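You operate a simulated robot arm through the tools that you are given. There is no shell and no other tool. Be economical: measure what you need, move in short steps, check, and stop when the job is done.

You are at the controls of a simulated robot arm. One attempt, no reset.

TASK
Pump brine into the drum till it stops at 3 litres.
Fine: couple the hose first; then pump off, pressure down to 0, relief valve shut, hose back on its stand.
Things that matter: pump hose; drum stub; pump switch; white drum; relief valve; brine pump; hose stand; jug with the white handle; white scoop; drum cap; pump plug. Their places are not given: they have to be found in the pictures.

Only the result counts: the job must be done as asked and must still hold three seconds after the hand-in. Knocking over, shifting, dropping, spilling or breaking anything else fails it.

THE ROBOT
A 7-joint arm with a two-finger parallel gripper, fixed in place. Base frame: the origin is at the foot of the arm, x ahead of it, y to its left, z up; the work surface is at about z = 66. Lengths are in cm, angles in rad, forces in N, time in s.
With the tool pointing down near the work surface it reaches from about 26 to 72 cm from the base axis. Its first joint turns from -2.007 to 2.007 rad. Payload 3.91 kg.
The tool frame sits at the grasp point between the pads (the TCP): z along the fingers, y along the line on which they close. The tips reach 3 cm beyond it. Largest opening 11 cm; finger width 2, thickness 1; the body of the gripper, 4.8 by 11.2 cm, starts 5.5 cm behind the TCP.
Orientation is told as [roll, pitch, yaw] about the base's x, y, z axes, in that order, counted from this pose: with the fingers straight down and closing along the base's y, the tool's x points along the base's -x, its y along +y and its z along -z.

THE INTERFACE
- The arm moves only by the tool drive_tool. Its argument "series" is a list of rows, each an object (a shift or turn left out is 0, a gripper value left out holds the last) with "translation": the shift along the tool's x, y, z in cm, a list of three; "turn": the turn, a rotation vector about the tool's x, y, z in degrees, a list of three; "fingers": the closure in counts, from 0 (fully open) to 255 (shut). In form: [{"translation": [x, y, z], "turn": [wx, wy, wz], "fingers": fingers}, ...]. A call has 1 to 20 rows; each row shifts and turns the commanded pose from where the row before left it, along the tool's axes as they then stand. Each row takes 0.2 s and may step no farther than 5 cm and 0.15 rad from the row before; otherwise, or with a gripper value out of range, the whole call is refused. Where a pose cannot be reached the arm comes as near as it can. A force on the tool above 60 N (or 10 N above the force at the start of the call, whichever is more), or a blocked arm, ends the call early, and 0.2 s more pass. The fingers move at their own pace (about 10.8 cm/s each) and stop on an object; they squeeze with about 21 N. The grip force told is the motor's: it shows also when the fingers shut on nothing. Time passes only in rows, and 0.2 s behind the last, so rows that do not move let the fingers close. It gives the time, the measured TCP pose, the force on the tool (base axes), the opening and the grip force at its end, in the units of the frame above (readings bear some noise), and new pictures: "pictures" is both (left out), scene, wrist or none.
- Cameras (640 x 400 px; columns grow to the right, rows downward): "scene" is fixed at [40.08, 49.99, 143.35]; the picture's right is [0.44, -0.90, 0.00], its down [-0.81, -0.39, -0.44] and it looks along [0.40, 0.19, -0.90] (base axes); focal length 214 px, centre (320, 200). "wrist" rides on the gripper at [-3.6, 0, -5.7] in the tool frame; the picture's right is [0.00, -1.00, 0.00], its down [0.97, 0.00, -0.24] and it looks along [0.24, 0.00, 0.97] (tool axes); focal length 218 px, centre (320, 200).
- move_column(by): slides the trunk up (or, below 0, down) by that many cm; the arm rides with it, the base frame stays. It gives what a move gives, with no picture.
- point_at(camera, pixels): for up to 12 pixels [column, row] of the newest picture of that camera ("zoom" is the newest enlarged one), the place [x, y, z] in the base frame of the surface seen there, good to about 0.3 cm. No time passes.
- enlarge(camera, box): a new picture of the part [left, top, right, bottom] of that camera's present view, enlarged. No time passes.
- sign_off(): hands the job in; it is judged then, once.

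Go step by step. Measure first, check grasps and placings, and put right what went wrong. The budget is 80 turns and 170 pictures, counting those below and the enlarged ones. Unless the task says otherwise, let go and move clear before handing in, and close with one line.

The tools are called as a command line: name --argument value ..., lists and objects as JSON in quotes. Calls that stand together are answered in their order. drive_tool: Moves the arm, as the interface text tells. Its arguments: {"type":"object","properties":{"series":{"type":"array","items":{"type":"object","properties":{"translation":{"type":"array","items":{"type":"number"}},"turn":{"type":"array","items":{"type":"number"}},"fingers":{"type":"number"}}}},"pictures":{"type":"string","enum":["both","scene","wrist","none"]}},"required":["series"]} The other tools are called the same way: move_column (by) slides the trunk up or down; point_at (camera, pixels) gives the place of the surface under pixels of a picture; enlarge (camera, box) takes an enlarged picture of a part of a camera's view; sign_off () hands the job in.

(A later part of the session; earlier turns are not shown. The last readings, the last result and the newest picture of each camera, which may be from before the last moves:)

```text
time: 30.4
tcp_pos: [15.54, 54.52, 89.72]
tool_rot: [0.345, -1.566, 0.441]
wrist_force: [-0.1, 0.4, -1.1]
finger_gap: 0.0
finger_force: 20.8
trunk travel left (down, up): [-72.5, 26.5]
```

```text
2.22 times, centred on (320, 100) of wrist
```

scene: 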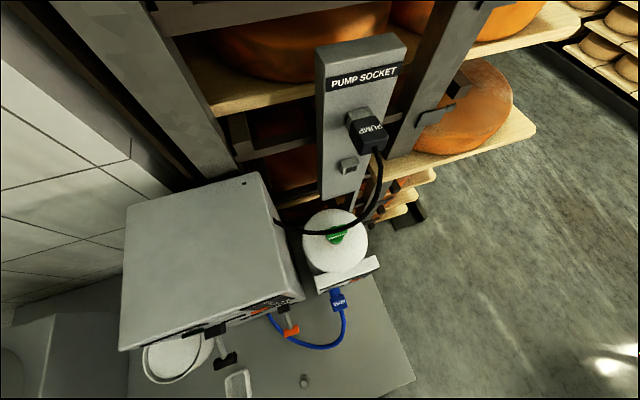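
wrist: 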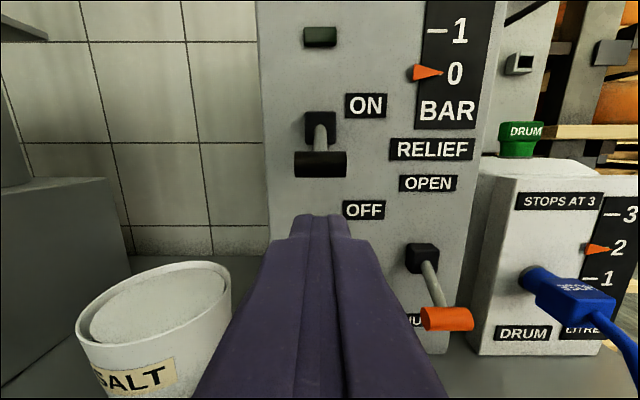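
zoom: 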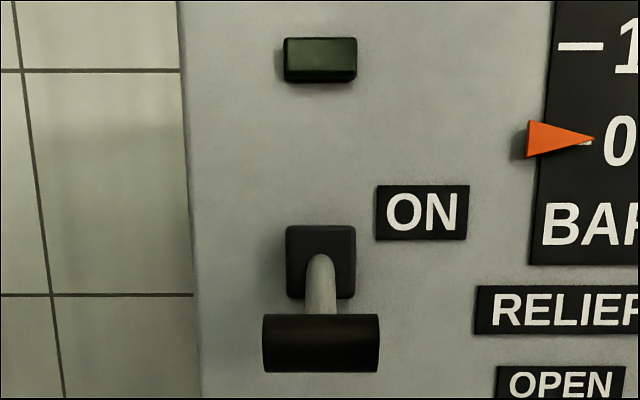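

Bar centre is at (22.8,61.7,91.9), directly ahead. I go in under it and lift.

drive_tool --series '[{"translation": [0.6, 0, 0]}, {"translation": [0, 0, 3]}, {"translation": [0, 0, 3]}, {"translation": [0, 0, 2.8]}, {"translation": [-1, 0, 0]}, {"translation": [-1, 0, 0]}, {"translation": [-1, 0, 0]}, {"translation": [-1, 0, 0]}, {"translation": [-1, 0, 0]}]' --pictures "both"

```text
time: 32.4
tcp_pos: [21.81, 60.65, 93.9]
tool_rot: [0.662, -1.567, 0.123]
wrist_force: [0.0, 0.3, 0.0]
finger_gap: 0.0
finger_force: 20.5
trunk travel left (down, up): [-72.5, 26.5]
```

scene: 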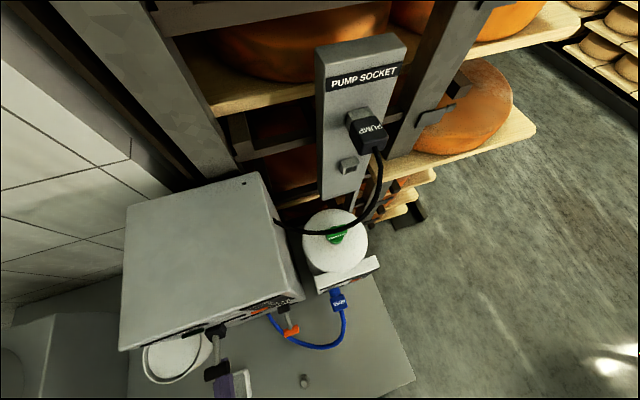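
wrist: 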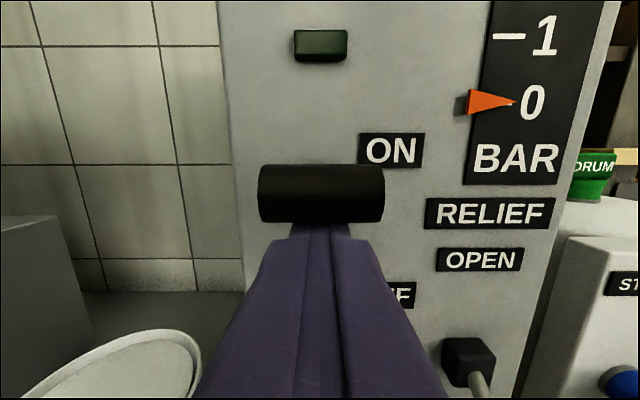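

The bar is rising on the fingers. I keep lifting.

drive_tool --series '[{"translation": [-1, 0, 0]}, {"translation": [-1, 0, 0]}, {"translation": [-1, 0, 0]}, {"translation": [-0.7, 0, 0]}]' --pictures "both"

```text
time: 33.4
tcp_pos: [21.65, 60.65, 96.22]
tool_rot: [-0.239, -1.537, 1.027]
wrist_force: [-3.4, -12.7, -54.8]
finger_gap: 0.0
finger_force: 21.6
trunk travel left (down, up): [-72.5, 26.5]
```

scene: 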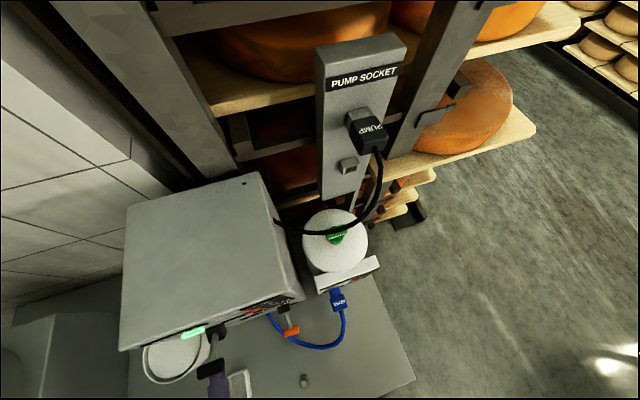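
wrist: 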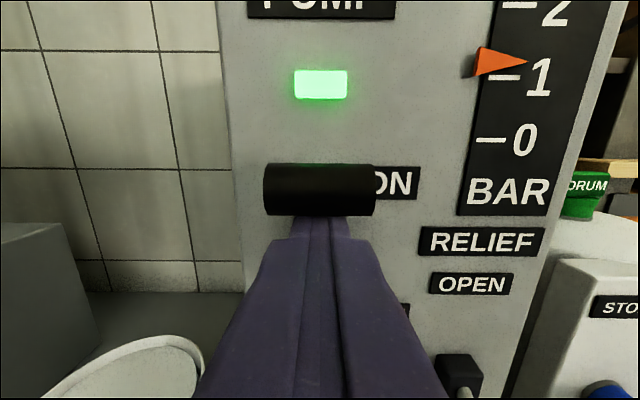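

The lamp is lit and pressure passes 1 bar: pump is ON. I ease off and watch the gauge and drum level.

drive_tool --series '[{"translation": [1.5, 0, 0]}, {"translation": [1, 0, 0]}, {"translation": [0, 0, -3]}, {"translation": [0, 0, -4]}, {}]' --pictures "wrist"

```text
time: 34.6
tcp_pos: [16.91, 55.68, 95.21]
tool_rot: [1.24, -1.566, -0.453]
wrist_force: [0.3, -0.5, 0.4]
finger_gap: 0.01
finger_force: 21.4
trunk travel left (down, up): [-72.5, 26.5]
```

wrist: 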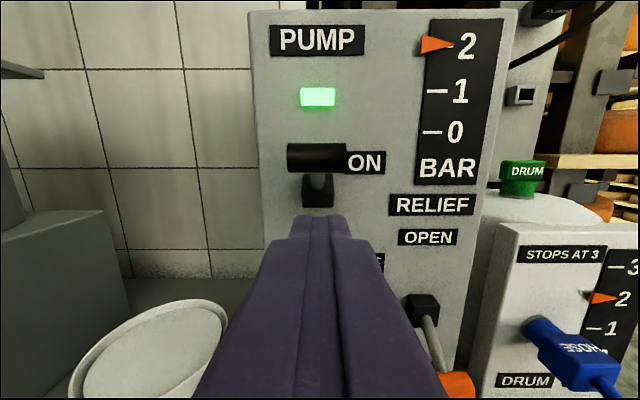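

Pressure 2 bar; level marker near 2. I wait and watch.

drive_tool --series '[{"translation": [-3, 0, -1]}, {"translation": [-2, 0, 0]}, {}, {}, {}, {}]' --pictures "wrist"

enlarge --camera "wrist" --box '[480, 250, 640, 400]'

```text
time: 36.0
tcp_pos: [16.15, 54.83, 100.35]
tool_rot: [0.741, -1.568, 0.046]
wrist_force: [0.2, -0.1, -0.3]
finger_gap: 0.0
finger_force: 20.9
trunk travel left (down, up): [-72.5, 26.5]
```

wrist: 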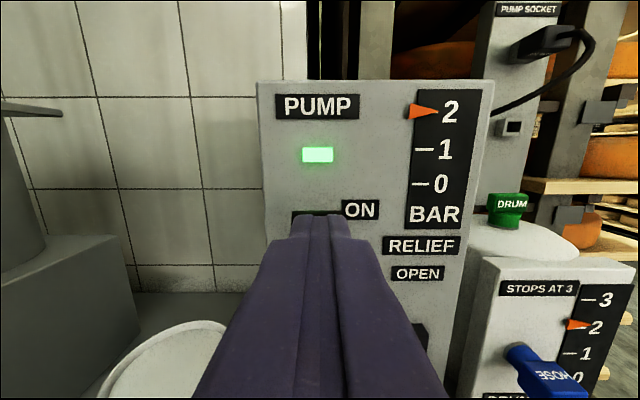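

```text
2.67 times, centred on (560, 325) of wrist
```

zoom: 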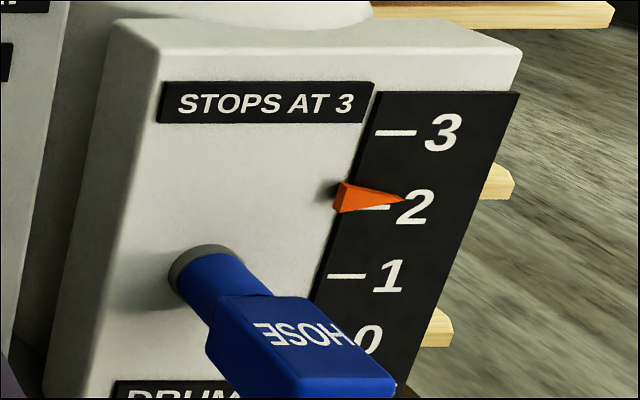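

Level is creeping above 2. I wait 4 s more.

drive_tool --series '[{"translation": [-2, 0, 0]}, {}, {}, {}, {}, {}, {}, {}, {}, {}, {}, {}, {}, {}, {}, {}, {}, {}, {}, {}]' --pictures "wrist"

enlarge --camera "wrist" --box '[480, 250, 640, 400]'

```text
time: 40.2
tcp_pos: [16.06, 54.65, 102.29]
tool_rot: [0.741, -1.568, 0.046]
wrist_force: [0.5, -0.8, 1.3]
finger_gap: 0.0
finger_force: 21.4
trunk travel left (down, up): [-72.5, 26.5]
```

wrist: 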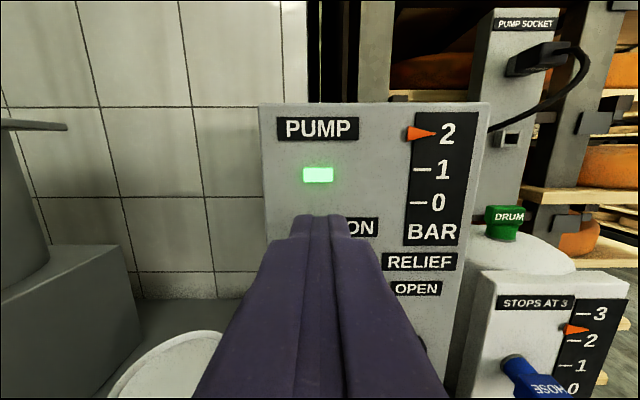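

```text
2.67 times, centred on (560, 325) of wrist
```

zoom: 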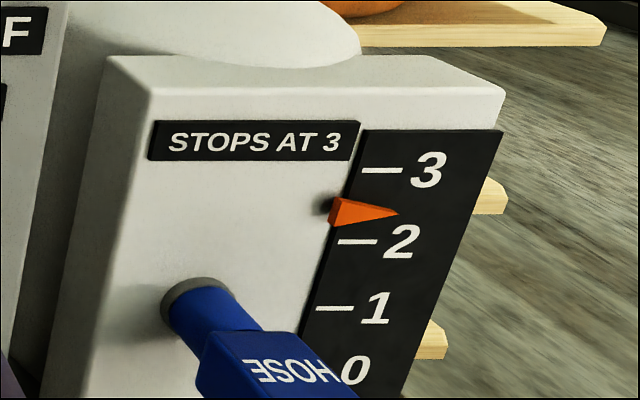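

About 2.4 litres, ~0.08 L/s. Waiting on.

drive_tool --series '[{}, {}, {}, {}, {}, {}, {}, {}, {}, {}, {}, {}, {}, {}, {}, {}, {}, {}, {}, {}]' --pictures "none"

enlarge --camera "wrist" --box '[480, 250, 640, 400]'

```text
time: 44.4
tcp_pos: [16.12, 54.72, 102.37]
tool_rot: [0.732, -1.568, 0.054]
wrist_force: [0.5, 0.0, -0.1]
finger_gap: 0.02
finger_force: 21.6
trunk travel left (down, up): [-72.5, 26.5]
```

```text
2.67 times, centred on (560, 325) of wrist
```

zoom: 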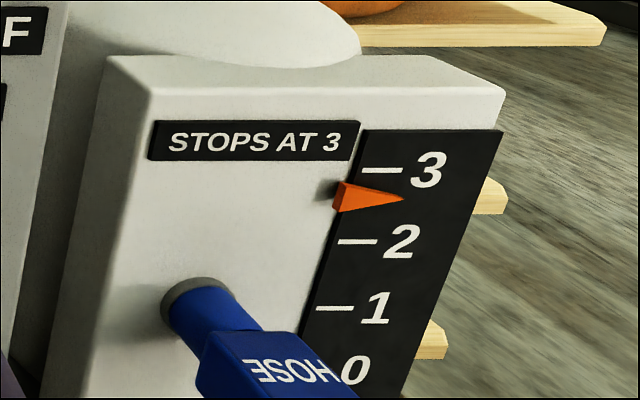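

~2.6 L. Waiting again.

drive_tool --series '[{}, {}, {}, {}, {}, {}, {}, {}, {}, {}, {}, {}, {}, {}, {}, {}, {}, {}, {}, {}]' --pictures "none"

drive_tool --series '[{}, {}, {}, {}, {}, {}, {}, {}, {}, {}, {}, {}, {}, {}, {}]' --pictures "wrist"

enlarge --camera "wrist" --box '[480, 250, 640, 400]'

```text
time: 48.6
tcp_pos: [16.01, 54.75, 102.32]
tool_rot: [0.728, -1.568, 0.059]
wrist_force: [0.3, 0.1, -0.1]
finger_gap: 0.0
finger_force: 21.6
trunk travel left (down, up): [-72.5, 26.5]
```

```text
time: 51.8
tcp_pos: [16.06, 54.67, 102.34]
tool_rot: [0.742, -1.566, 0.046]
wrist_force: [0.1, -0.1, 0.1]
finger_gap: 0.01
finger_force: 21.6
trunk travel left (down, up): [-72.5, 26.5]
```

wrist: 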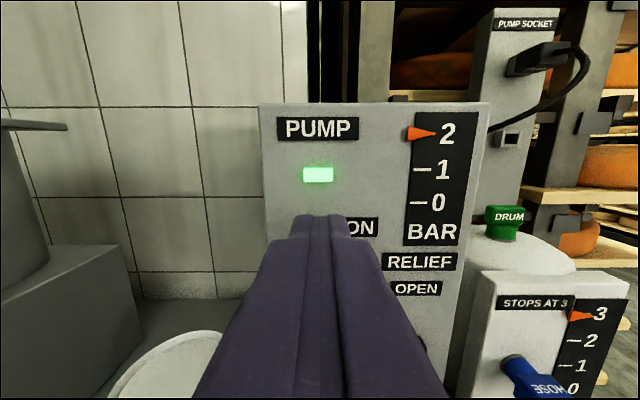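

```text
2.67 times, centred on (560, 325) of wrist
```

zoom: 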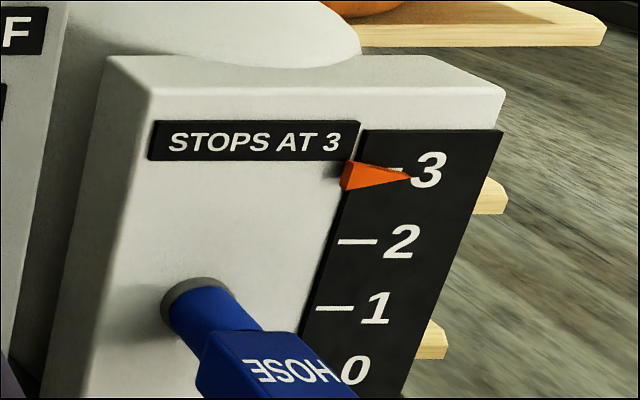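

About 2.9–3.0; I wait 3 s more to see it stop.

drive_tool --series '[{}, {}, {}, {}, {}, {}, {}, {}, {}, {}, {}, {}, {}]' --pictures "none"

enlarge --camera "wrist" --box '[480, 250, 640, 400]'

drive_tool --series '[{}, {}, {}, {}, {}]' --pictures "none"

enlarge --camera "wrist" --box '[480, 250, 640, 400]'

```text
time: 54.6
tcp_pos: [16.12, 54.7, 102.4]
tool_rot: [0.734, -1.566, 0.052]
wrist_force: [-0.4, -0.1, 0.5]
finger_gap: 0.0
finger_force: 21.5
trunk travel left (down, up): [-72.5, 26.5]
```

```text
2.67 times, centred on (560, 325) of wrist
```

zoom: 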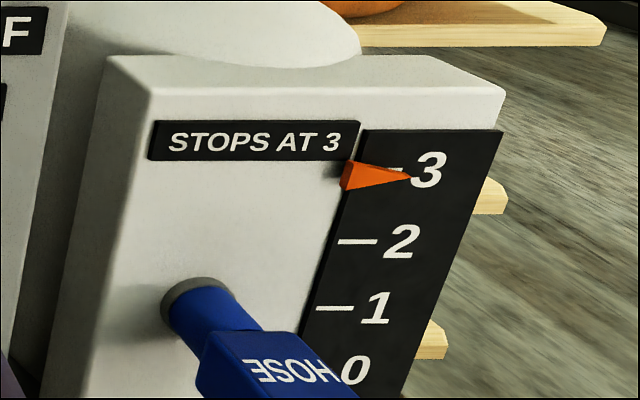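

```text
time: 55.8
tcp_pos: [16.09, 54.69, 102.31]
tool_rot: [0.75, -1.569, 0.037]
wrist_force: [0.3, 0.3, -0.6]
finger_gap: 0.0
finger_force: 20.8
trunk travel left (down, up): [-72.5, 26.5]
```

```text
2.67 times, centred on (560, 325) of wrist
```

zoom: 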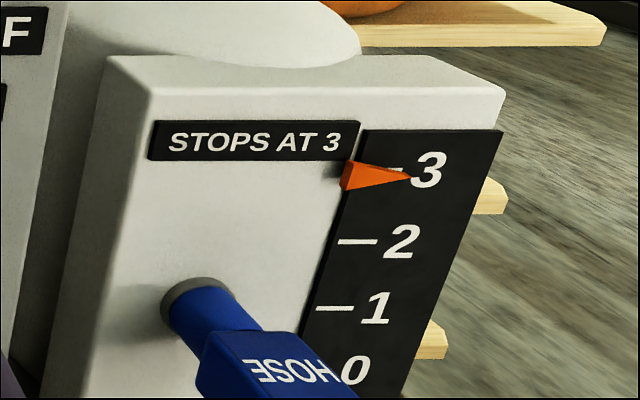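

It has stopped at 3. Now I go over the switch bar and push it down to OFF.

drive_tool --series '[{"translation": [0, 0, 3]}, {"translation": [0, 0, 3]}, {"translation": [0, 0, 2.4]}, {"translation": [1, 0, 0]}, {"translation": [1, 0, 0]}, {"translation": [1, 0, 0]}, {"translation": [1, 0, 0]}, {"translation": [1, 0, 0]}, {"translation": [1, 0, 0]}, {"translation": [1, 0, 0]}, {"translation": [1, 0, 0]}]' --pictures "wrist"

```text
time: 58.2
tcp_pos: [22.01, 60.95, 94.28]
tool_rot: [1.902, -1.567, -1.114]
wrist_force: [-0.8, -2.5, 6.8]
finger_gap: 0.0
finger_force: 21.0
trunk travel left (down, up): [-72.5, 26.5]
```

wrist: 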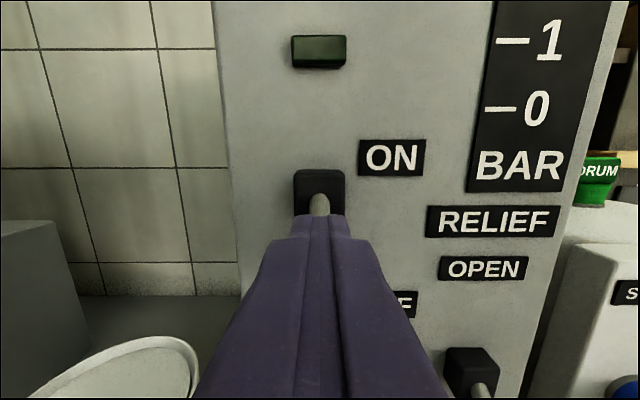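

Lamp is dark: pump OFF. I press slightly more to the stop, then back off and check the lever, and move toward the relief valve.

drive_tool --series '[{"translation": [0.6, 0, 0]}, {"translation": [-1.5, 0, 0]}, {"translation": [-1, 0, 0]}, {"translation": [0, 0, -4]}, {"translation": [0, 0, -4]}]' --pictures "wrist"

point_at --camera "wrist" --pixels '[[320, 210], [310, 210]]'

```text
time: 59.4
tcp_pos: [16.71, 55.29, 96.02]
tool_rot: [0.666, -1.567, 0.12]
wrist_force: [0.1, 0.1, 0.0]
finger_gap: 0.0
finger_force: 21.2
trunk travel left (down, up): [-72.5, 26.5]
```

wrist: 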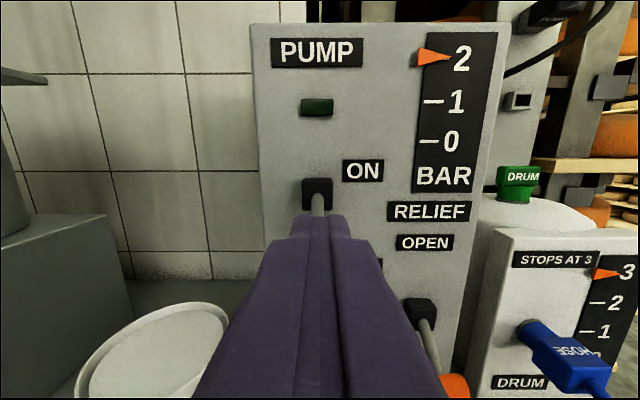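

```text
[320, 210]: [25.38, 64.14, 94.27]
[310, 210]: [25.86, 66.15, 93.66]
```

Pressure stays at 2; relief must be opened. I go in front of the orange lever (t≈-16, z≈78.5) with the fingers tilted 30° down to keep the wrist clear of the table, then look.

drive_tool --series '[{"translation": [0, -4, 0]}, {"translation": [0, -4, 0]}, {"translation": [0, -3.15, 0]}, {"translation": [4.5, 0, 0]}, {"translation": [4.5, 0, 0]}, {"translation": [0, 0, -2], "turn": [0, 7.5, 0]}, {"turn": [0, 7.5, 0]}, {"turn": [0, 7.5, 0]}, {"turn": [0, 7.5, 0]}]' --pictures "both"

```text
time: 61.4
tcp_pos: [22.82, 45.99, 87.01]
tool_rot: [0.004, -1.043, 0.783]
wrist_force: [-0.2, -0.5, -0.3]
finger_gap: 0.0
finger_force: 21.0
trunk travel left (down, up): [-72.5, 26.5]
```

scene: 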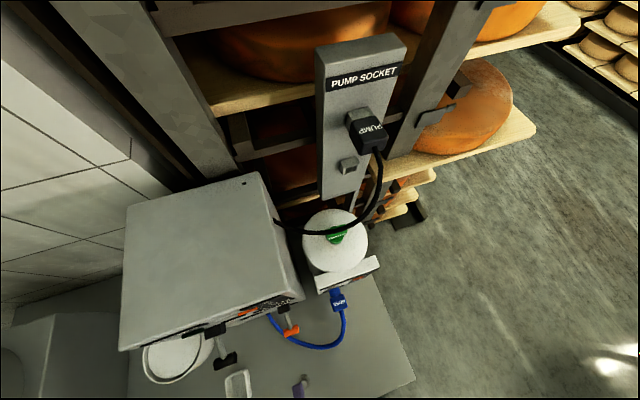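
wrist: 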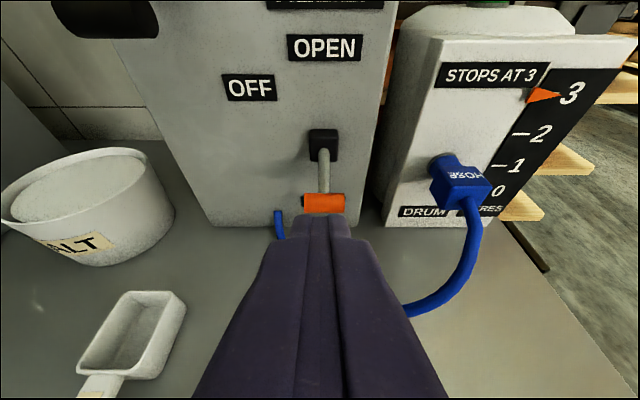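

point_at --camera "wrist" --pixels '[[324, 203], [324, 196], [306, 203], [342, 203], [279, 225], [410, 310], [322, 170]]'

point_at --camera "scene" --pixels '[[290, 330], [300, 343], [285, 338], [310, 347], [325, 348], [306, 380]]'

```text
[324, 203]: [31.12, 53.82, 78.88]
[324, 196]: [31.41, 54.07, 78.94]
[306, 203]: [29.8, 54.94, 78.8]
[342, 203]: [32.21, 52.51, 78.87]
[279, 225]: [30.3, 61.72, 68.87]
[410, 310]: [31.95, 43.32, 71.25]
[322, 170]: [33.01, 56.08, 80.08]
```

```text
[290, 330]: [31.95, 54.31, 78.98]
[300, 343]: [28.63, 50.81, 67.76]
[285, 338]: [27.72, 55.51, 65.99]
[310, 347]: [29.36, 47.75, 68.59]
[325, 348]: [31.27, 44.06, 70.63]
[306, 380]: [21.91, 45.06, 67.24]
```

Hose lies well below (z≤69). I descend, slide the fingers under the orange bar and lift.

drive_tool --series '[{"translation": [3.03, -0.35, 1.75]}, {"translation": [3.03, 0, 1.75]}, {"translation": [3.03, 0, 1.75]}, {"translation": [-1.71, 0, 2.96]}, {"translation": [-1.71, 0, 2.96]}, {"translation": [-1.71, 0, 2.96]}, {"translation": [-0.866, 0, -0.5]}, {"translation": [-0.866, 0, -0.5]}, {"translation": [-0.866, 0, -0.5]}, {"translation": [-0.866, 0, -0.5]}]' --pictures "both"

```text
time: 63.6
tcp_pos: [30.27, 53.16, 80.57]
tool_rot: [0.005, -1.046, 0.783]
wrist_force: [-0.3, -0.3, 0.5]
finger_gap: 0.01
finger_force: 20.7
trunk travel left (down, up): [-72.5, 26.5]
```

scene: 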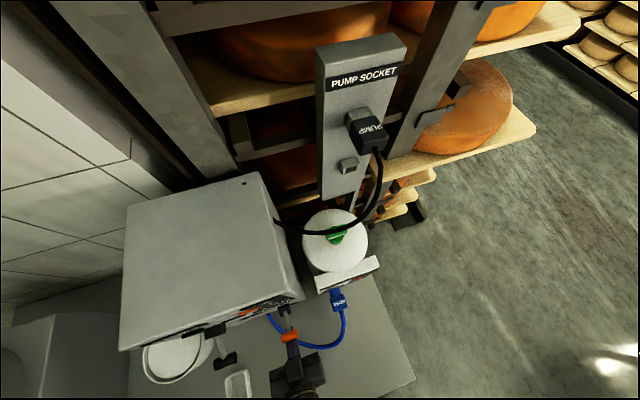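
wrist: 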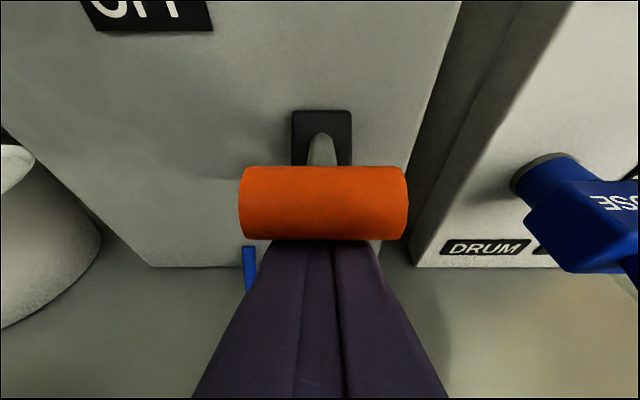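

The orange bar is riding up on the fingers. I keep lifting.

drive_tool --series '[{"translation": [-0.866, 0, -0.5]}, {"translation": [-0.866, 0, -0.5]}, {"translation": [-0.866, 0, -0.5]}, {"translation": [-0.866, 0, -0.5]}]' --pictures "both"

```text
time: 64.6
tcp_pos: [30.0, 52.6, 83.3]
tool_rot: [-0.005, -1.015, 0.793]
wrist_force: [-8.7, -6.9, -58.9]
finger_gap: 0.0
finger_force: 21.3
trunk travel left (down, up): [-72.5, 26.5]
```

scene: 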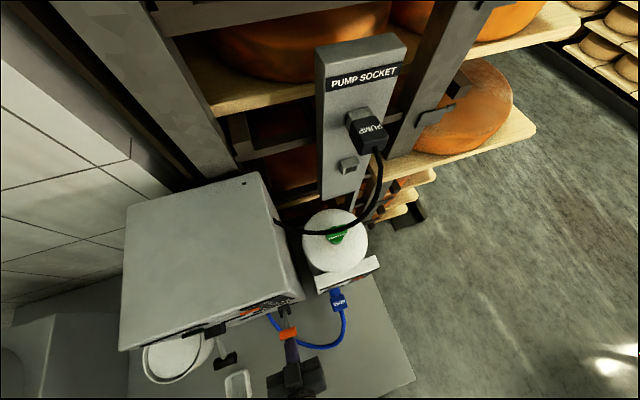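
wrist: 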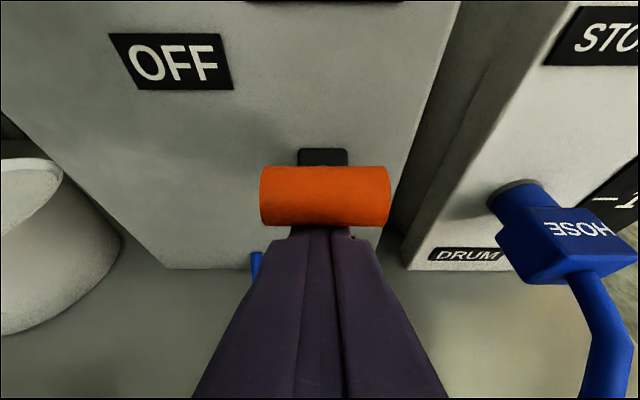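

It is against the upper stop. I back off, rise and look at the gauge.

drive_tool --series '[{"translation": [1.73, 0, 1]}, {"translation": [2, 0, -3.46]}, {"translation": [2, 0, -3.46]}, {"translation": [-3.46, 0, -2]}, {"translation": [-3.46, 0, -2], "turn": [0, -7.5, 0]}, {"turn": [0, -7.5, 0]}, {"turn": [0, -7.5, 0]}, {"turn": [0, -7.5, 0]}]' --pictures "wrist"

```text
time: 66.4
tcp_pos: [24.7, 47.39, 90.41]
tool_rot: [1.638, -1.566, -0.852]
wrist_force: [-0.4, 0.3, -1.1]
finger_gap: 0.01
finger_force: 21.1
trunk travel left (down, up): [-72.5, 26.5]
```

wrist: 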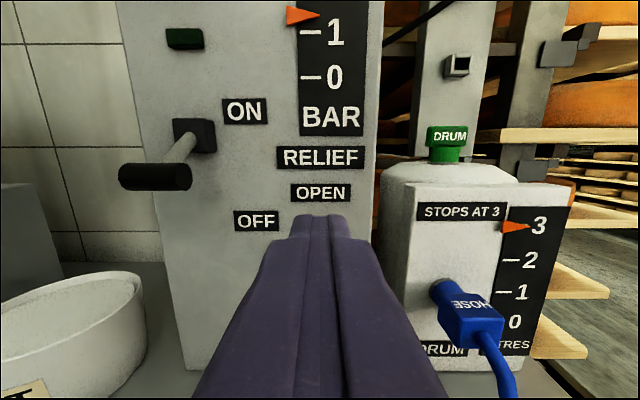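

Pressure is falling (about 1.4 bar). I wait.

drive_tool --series '[{}, {}, {}, {}, {}, {}, {}, {}, {}, {}, {}, {}, {}, {}, {}, {}, {}, {}, {}, {}]' --pictures "wrist"

```text
time: 70.6
tcp_pos: [24.64, 47.24, 90.42]
tool_rot: [0.748, -1.566, 0.038]
wrist_force: [-0.3, -0.1, -0.4]
finger_gap: 0.01
finger_force: 21.2
trunk travel left (down, up): [-72.5, 26.5]
```

wrist: 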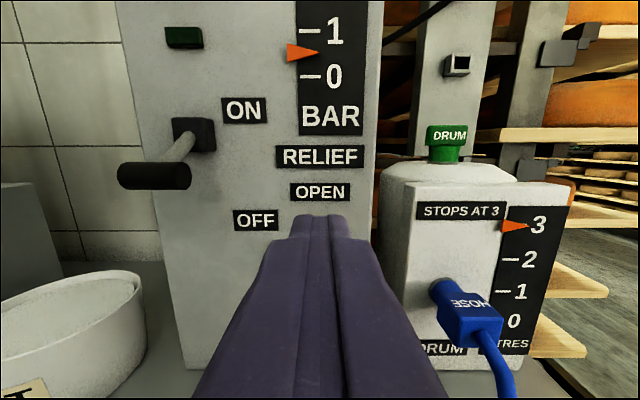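

drive_tool --series '[{}, {}, {}, {}, {}, {}, {}, {}, {}, {}, {}, {}, {}, {}, {}, {}, {}, {}, {}, {}]' --pictures "wrist"

```text
time: 74.8
tcp_pos: [24.72, 47.42, 90.43]
tool_rot: [0.75, -1.568, 0.037]
wrist_force: [-0.1, -0.4, -0.6]
finger_gap: 0.0
finger_force: 20.5
trunk travel left (down, up): [-72.5, 26.5]
```

wrist: 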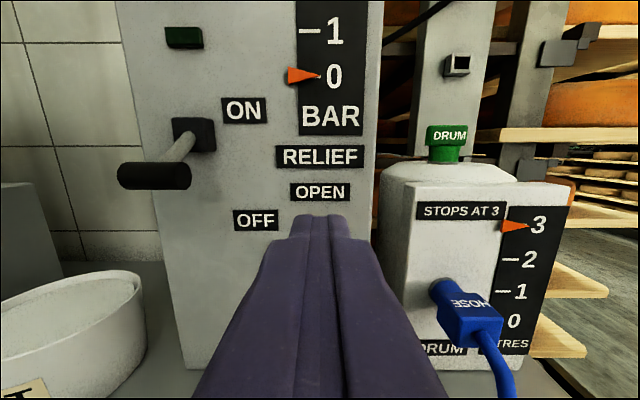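

Pressure is 0. Now I go above the orange bar and push it down to SHUT.

drive_tool --series '[{}, {}, {"translation": [0, 0, 4]}, {"translation": [0, 0, 3.5]}, {"translation": [2, 0, 0]}, {"translation": [1.5, 0, 0]}, {"translation": [1, 0, 0]}, {"translation": [1, 0, 0]}, {"translation": [1, 0, 0]}, {"translation": [1, 0, 0]}, {"translation": [1, 0, 0]}, {"translation": [1, 0, 0]}, {"translation": [0.6, 0, 0]}]' --pictures "both"

```text
time: 77.6
tcp_pos: [30.14, 52.67, 80.4]
tool_rot: [0.488, -1.569, 0.299]
wrist_force: [0.6, 0.2, 0.0]
finger_gap: 0.0
finger_force: 20.9
trunk travel left (down, up): [-72.5, 26.5]
```

scene: 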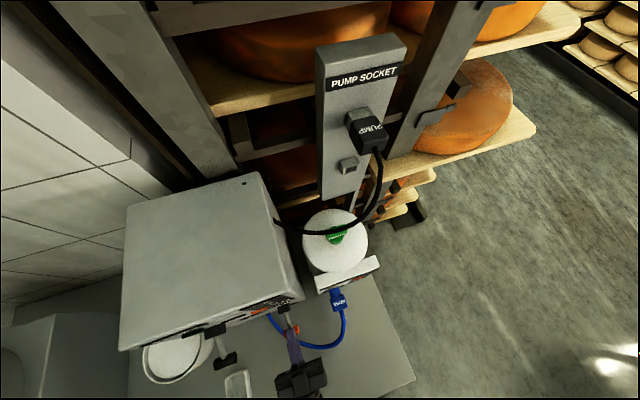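
wrist: 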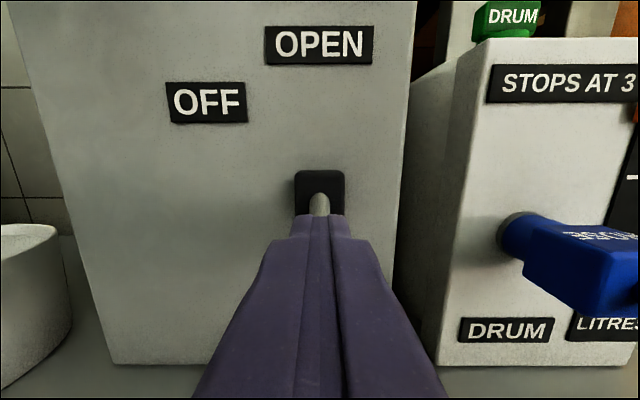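

Bar is down; I press a little further to the stop, then lift and back away to verify it.

drive_tool --series '[{"translation": [0.5, 0, 0]}, {"translation": [0.4, 0, 0]}, {"translation": [-2, 0, 0]}, {"translation": [-3, 0, -2]}, {"translation": [0, 0, -4]}, {"translation": [0, -4, 0]}]' --pictures "both"

point_at --camera "scene" --pixels '[[290, 330], [292, 333], [338, 300], [340, 297], [336, 304]]'

```text
time: 79.0
tcp_pos: [28.63, 45.47, 84.52]
tool_rot: [0.814, -1.566, -0.03]
wrist_force: [0.3, 0.1, -0.7]
finger_gap: 0.0
finger_force: 21.2
trunk travel left (down, up): [-72.5, 26.5]
```

scene: 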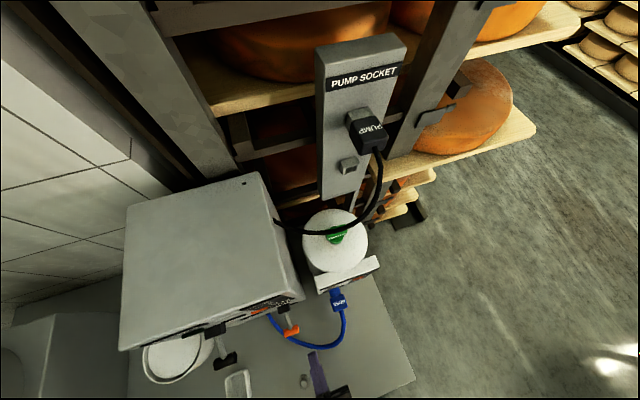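
wrist: 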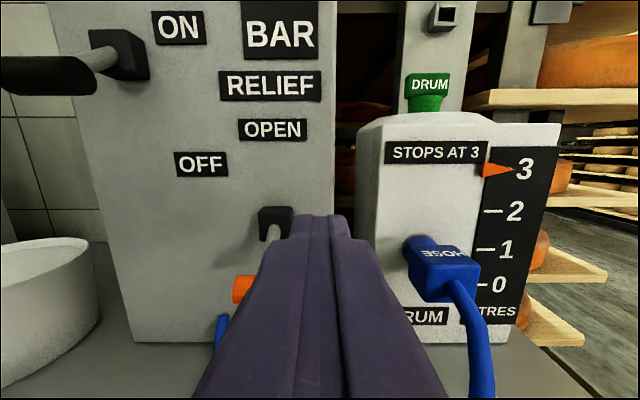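

```text
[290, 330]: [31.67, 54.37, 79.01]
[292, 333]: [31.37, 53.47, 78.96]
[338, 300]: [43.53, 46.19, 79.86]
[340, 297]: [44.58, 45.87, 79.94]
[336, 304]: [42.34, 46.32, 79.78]
```

Relief lever is back at z≈79 (SHUT), level at 3. Now the hose: I open the fingers and move behind/above the block.

drive_tool --series '[{"translation": [0, -4, 0], "fingers": 60}, {"translation": [0, -4, 0]}, {"translation": [0, -1.95, 0]}, {"translation": [0, 0, 2]}, {}]' --pictures "both"

enlarge --camera "wrist" --box '[220, 0, 480, 160]'

```text
time: 80.2
tcp_pos: [37.08, 40.19, 84.23]
tool_rot: [0.915, -1.567, -0.129]
wrist_force: [0.1, 0.5, 0.4]
finger_gap: 8.43
finger_force: 0.0
trunk travel left (down, up): [-72.5, 26.5]
```

scene: 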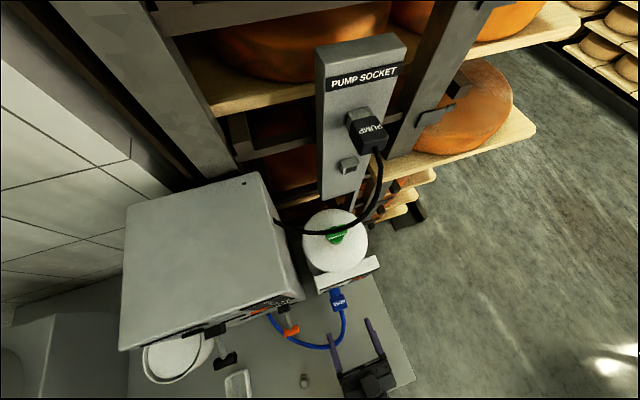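
wrist: 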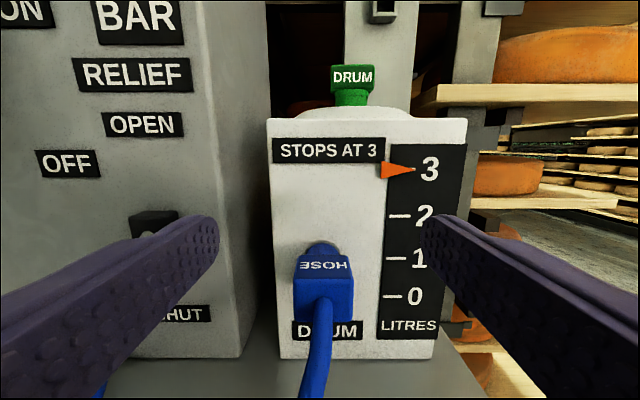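

```text
2.46 times, centred on (350, 80) of wrist
```

zoom: 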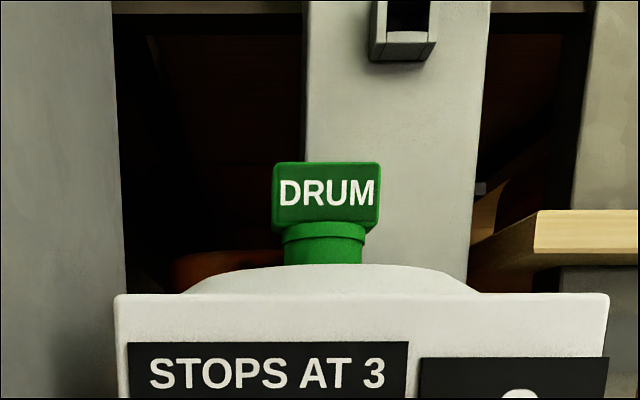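

Aligned with the block (295–353 px). I lower to z≈78, straddle the block deeply and grip.

drive_tool --series '[{"translation": [3.2, -0.15, 0]}, {"translation": [3.1, 0, 0]}, {"translation": [0, 0, 3]}, {"translation": [0, 0, 3]}, {"translation": [0, 0, 2.4]}, {"fingers": 255}, {}, {}, {}]' --pictures "both"

```text
time: 82.2
tcp_pos: [43.07, 45.87, 78.38]
tool_rot: [0.842, -1.568, -0.053]
wrist_force: [-4.2, 7.6, -0.1]
finger_gap: 3.95
finger_force: 21.0
trunk travel left (down, up): [-72.5, 26.5]
```

scene: 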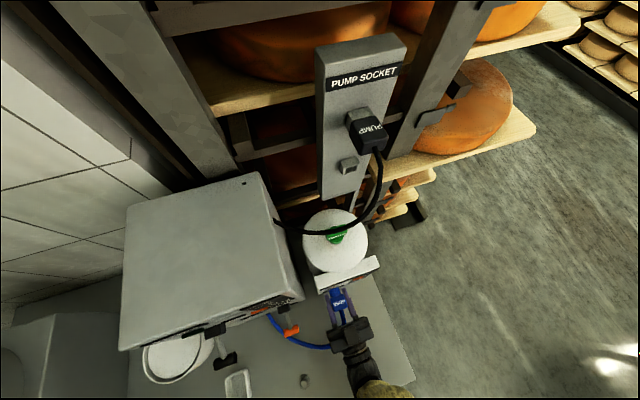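
wrist: 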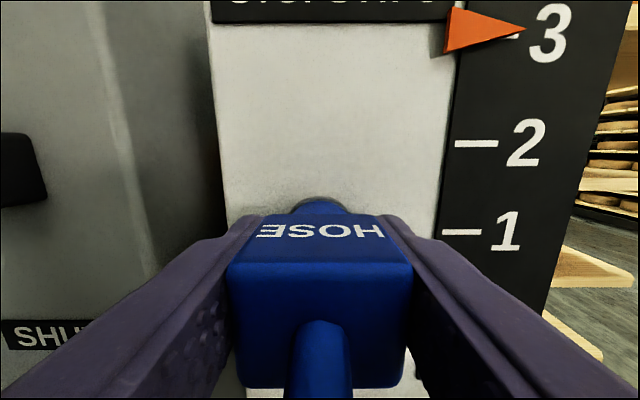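

Gripped deep. I pull slowly, straight back.

drive_tool --series '[{"translation": [0, 0.15, 0]}, {"translation": [0, 0, -0.3]}, {"translation": [0, 0, -0.3]}, {"translation": [0, 0, -0.3]}, {"translation": [0, 0, -0.3]}, {"translation": [0, 0, -0.3]}, {"translation": [0, 0, -0.3]}]' --pictures "wrist"

```text
time: 83.8
tcp_pos: [41.54, 44.76, 78.3]
tool_rot: [0.645, -1.567, 0.142]
wrist_force: [-1.0, -0.2, 0.6]
finger_gap: 3.92
finger_force: 20.9
trunk travel left (down, up): [-72.5, 26.5]
```

wrist: 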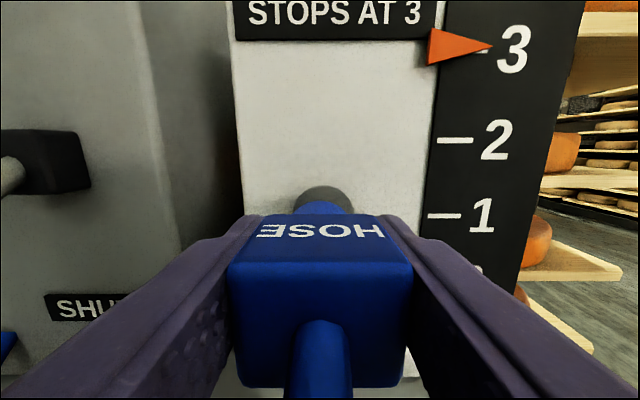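

No slip, it's coming off cleanly (no force). I continue back.

drive_tool --series '[{"translation": [0, 0, -0.4]}, {"translation": [0, 0, -0.4]}, {"translation": [0, 0, -0.5]}, {"translation": [0, 0, -0.6]}, {"translation": [0, 0, -1]}, {"translation": [0, 0, -2]}, {"translation": [-2, 0, -2.5]}, {"translation": [-2, 0, -2.5]}]' --pictures "both"

```text
time: 85.6
tcp_pos: [34.86, 37.69, 82.37]
tool_rot: [1.231, -1.567, -0.443]
wrist_force: [-0.2, 0.5, -0.2]
finger_gap: 3.97
finger_force: 20.8
trunk travel left (down, up): [-72.5, 26.5]
```

scene: 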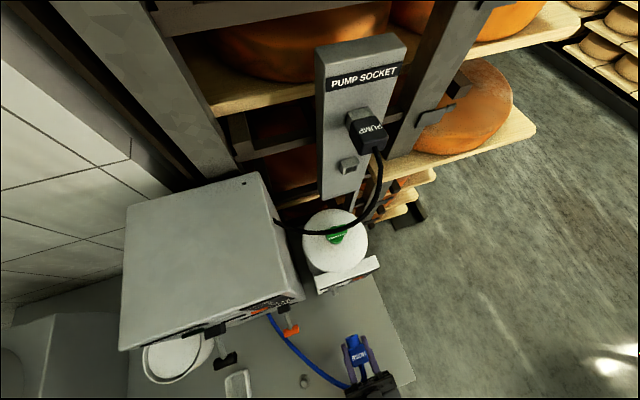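
wrist: 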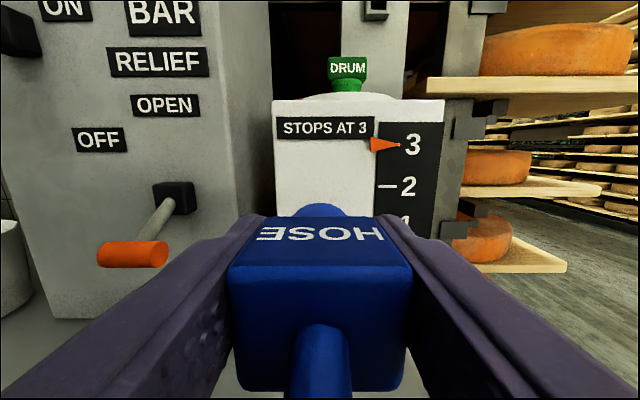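

Hose is free and held. I measure the peg in the scene view while turning the tool back to vertical.

enlarge --camera "scene" --box '[284, 366, 324, 396]'

drive_tool --series '[{"translation": [-2, 0, 0]}, {"turn": [0, 8.2, 0]}, {"turn": [0, 8.2, 0]}, {"turn": [0, 8.2, 0]}, {"turn": [0, 8.2, 0]}, {"turn": [0, 8.2, 0]}, {"turn": [0, 8.2, 0]}, {"turn": [0, 8.2, 0]}, {"turn": [0, 8.2, 0]}, {"turn": [0, 8.2, 0]}, {"turn": [0, 8.2, 0]}, {"turn": [0, 8, 0]}]' --pictures "wrist"

point_at --camera "zoom" --pixels '[[310, 240], [320, 250], [330, 215], [300, 250]]'

```text
13.33 times, centred on (304, 381) of scene
```

zoom: 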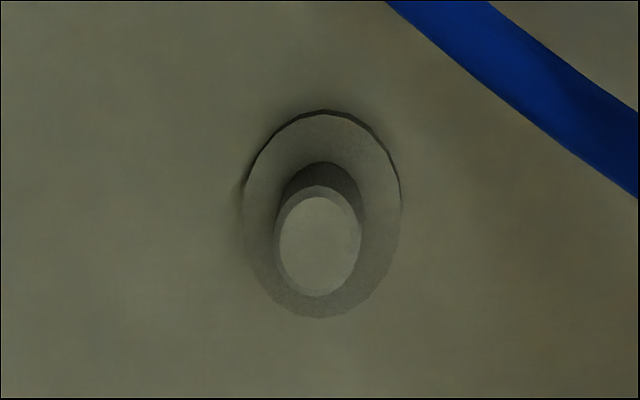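

```text
time: 88.2
tcp_pos: [34.8, 37.72, 84.18]
tool_rot: [0.001, 0.005, 0.787]
wrist_force: [-0.2, 0.1, -1.1]
finger_gap: 3.97
finger_force: 21.3
trunk travel left (down, up): [-72.5, 26.5]
```

wrist: 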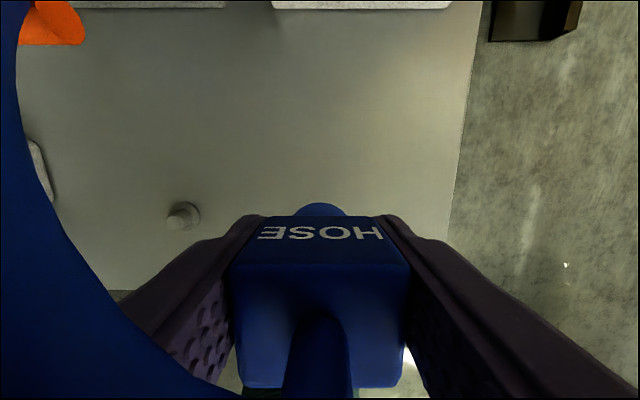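

```text
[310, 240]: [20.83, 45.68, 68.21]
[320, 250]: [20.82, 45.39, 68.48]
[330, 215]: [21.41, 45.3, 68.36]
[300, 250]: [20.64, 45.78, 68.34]
```

Peg is at about (20.9,45.6), top z≈68.4. I move over it and stop above to check alignment.

drive_tool --series '[{"translation": [1.3, 3.9, 0]}, {"translation": [1.3, 3.9, 0]}, {"translation": [1.3, 3.9, 0]}, {"translation": [0, 3.7, 0]}, {"translation": [0, 0, 3.5]}, {"translation": [0, 0, 3.5]}]' --pictures "both"

enlarge --camera "scene" --box '[260, 340, 350, 400]'

enlarge --camera "wrist" --box '[220, 150, 420, 400]'

```text
time: 89.6
tcp_pos: [20.83, 45.8, 77.3]
tool_rot: [0.003, -0.001, 0.788]
wrist_force: [0.3, -0.1, 0.1]
finger_gap: 3.95
finger_force: 21.5
trunk travel left (down, up): [-72.5, 26.5]
```

scene: 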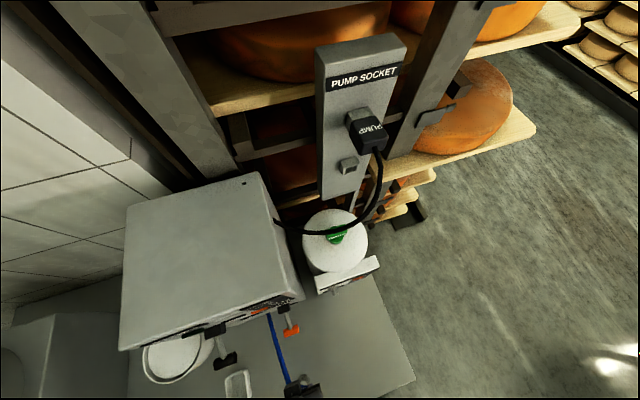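
wrist: 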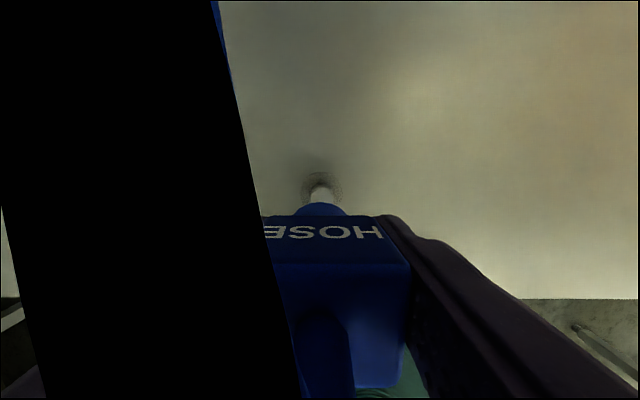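

```text
6.67 times, centred on (305, 370) of scene
```

zoom: 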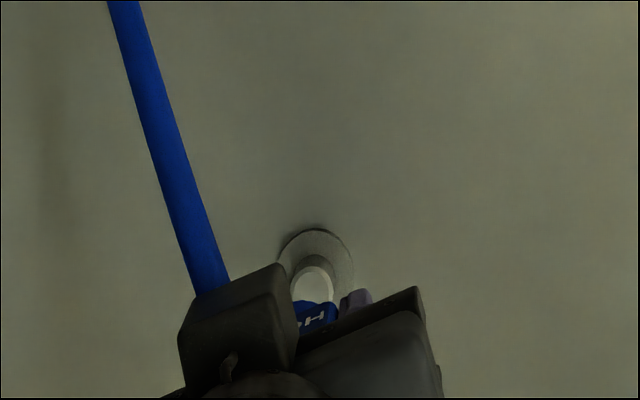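

```text
1.60 times, centred on (320, 275) of wrist
```

zoom: 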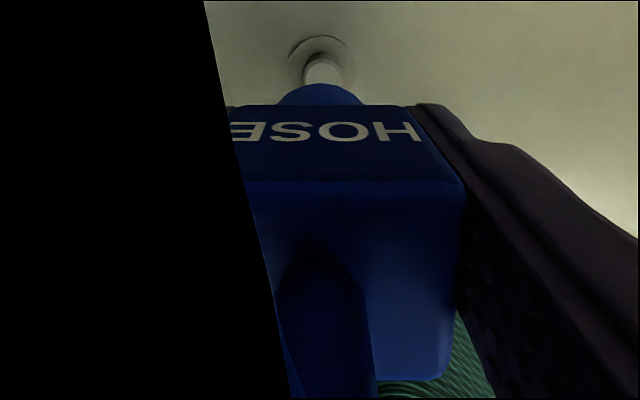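

Nose and peg line up (zoom columns 320 vs 322, depth agrees within ~0.2 cm). I nudge and lower slowly onto the peg.

drive_tool --series '[{"translation": [-0.13, -0.08, 2]}, {"translation": [0, 0, 2]}, {"translation": [0, 0, 0.8]}, {"translation": [0, 0, 0.4]}, {"translation": [0, 0, 0.4]}, {"translation": [0, 0, 0.4]}, {"translation": [0, 0, 0.4]}]' --pictures "both"

enlarge --camera "wrist" --box '[220, 150, 420, 275]'

```text
time: 91.2
tcp_pos: [21.15, 45.83, 70.93]
tool_rot: [0.0, 0.002, 0.788]
wrist_force: [-2.4, 2.1, 0.6]
finger_gap: 3.94
finger_force: 20.7
trunk travel left (down, up): [-72.5, 26.5]
```

scene: 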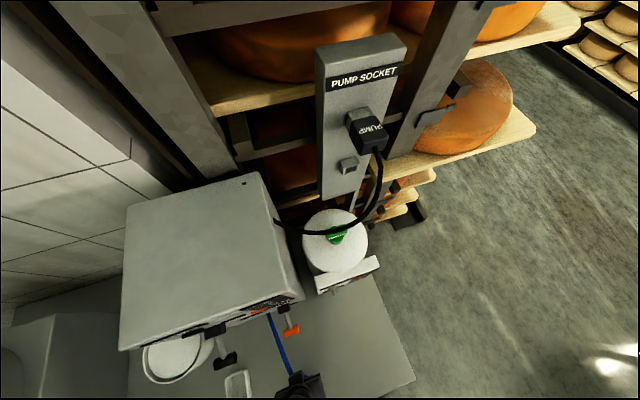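
wrist: 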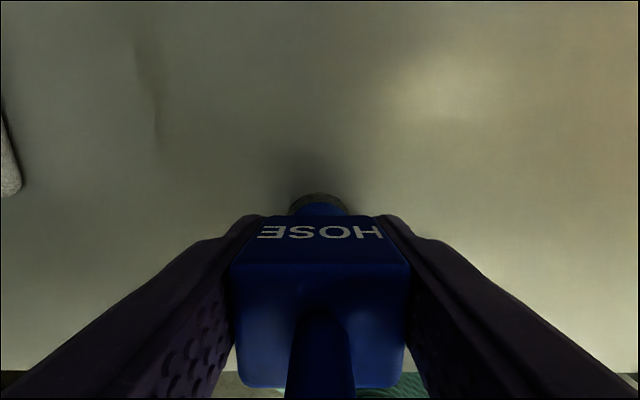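

```text
3.20 times, centred on (320, 212) of wrist
```

zoom: 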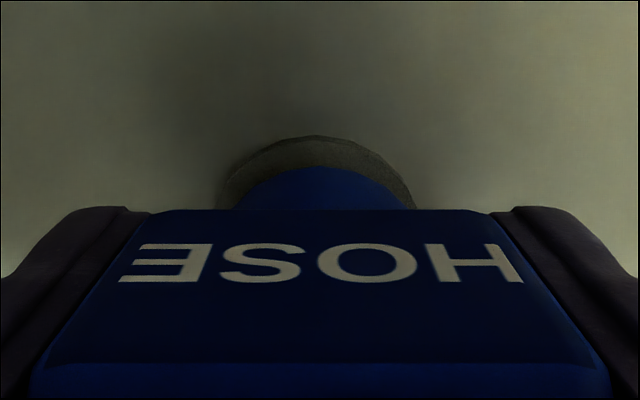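

The nose is over the peg, nearly on the disc. I press the last bit.

drive_tool --series '[{"translation": [0, 0, 0.25]}, {"translation": [0, 0, 0.25]}, {"translation": [0, 0, 0.2]}, {"translation": [0, 0, 0.2]}]' --pictures "wrist"

enlarge --camera "wrist" --box '[220, 150, 420, 275]'

```text
time: 92.2
tcp_pos: [21.15, 45.82, 70.23]
tool_rot: [0.004, 0.001, 0.787]
wrist_force: [-0.5, -2.8, 17.5]
finger_gap: 3.97
finger_force: 20.9
trunk travel left (down, up): [-72.5, 26.5]
```

wrist: 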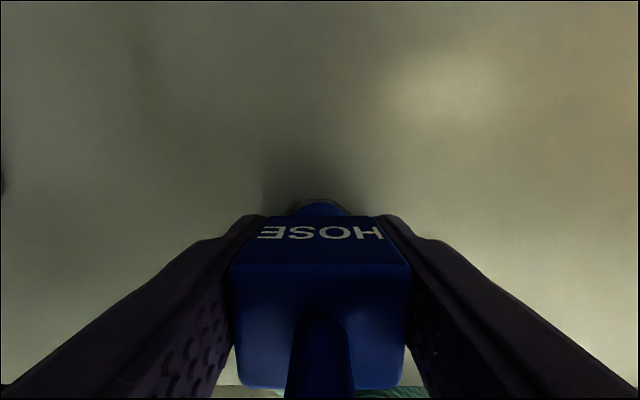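

```text
3.20 times, centred on (320, 212) of wrist
```

zoom: 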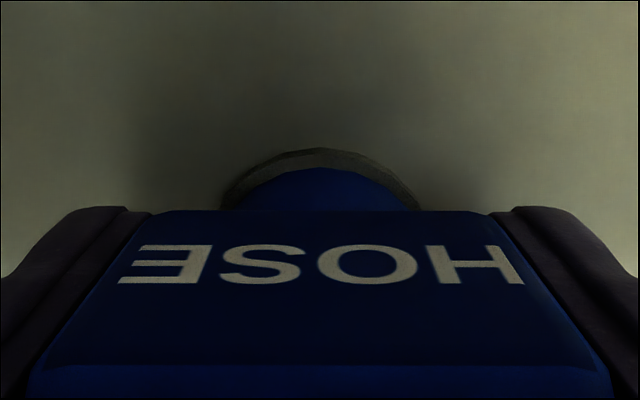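

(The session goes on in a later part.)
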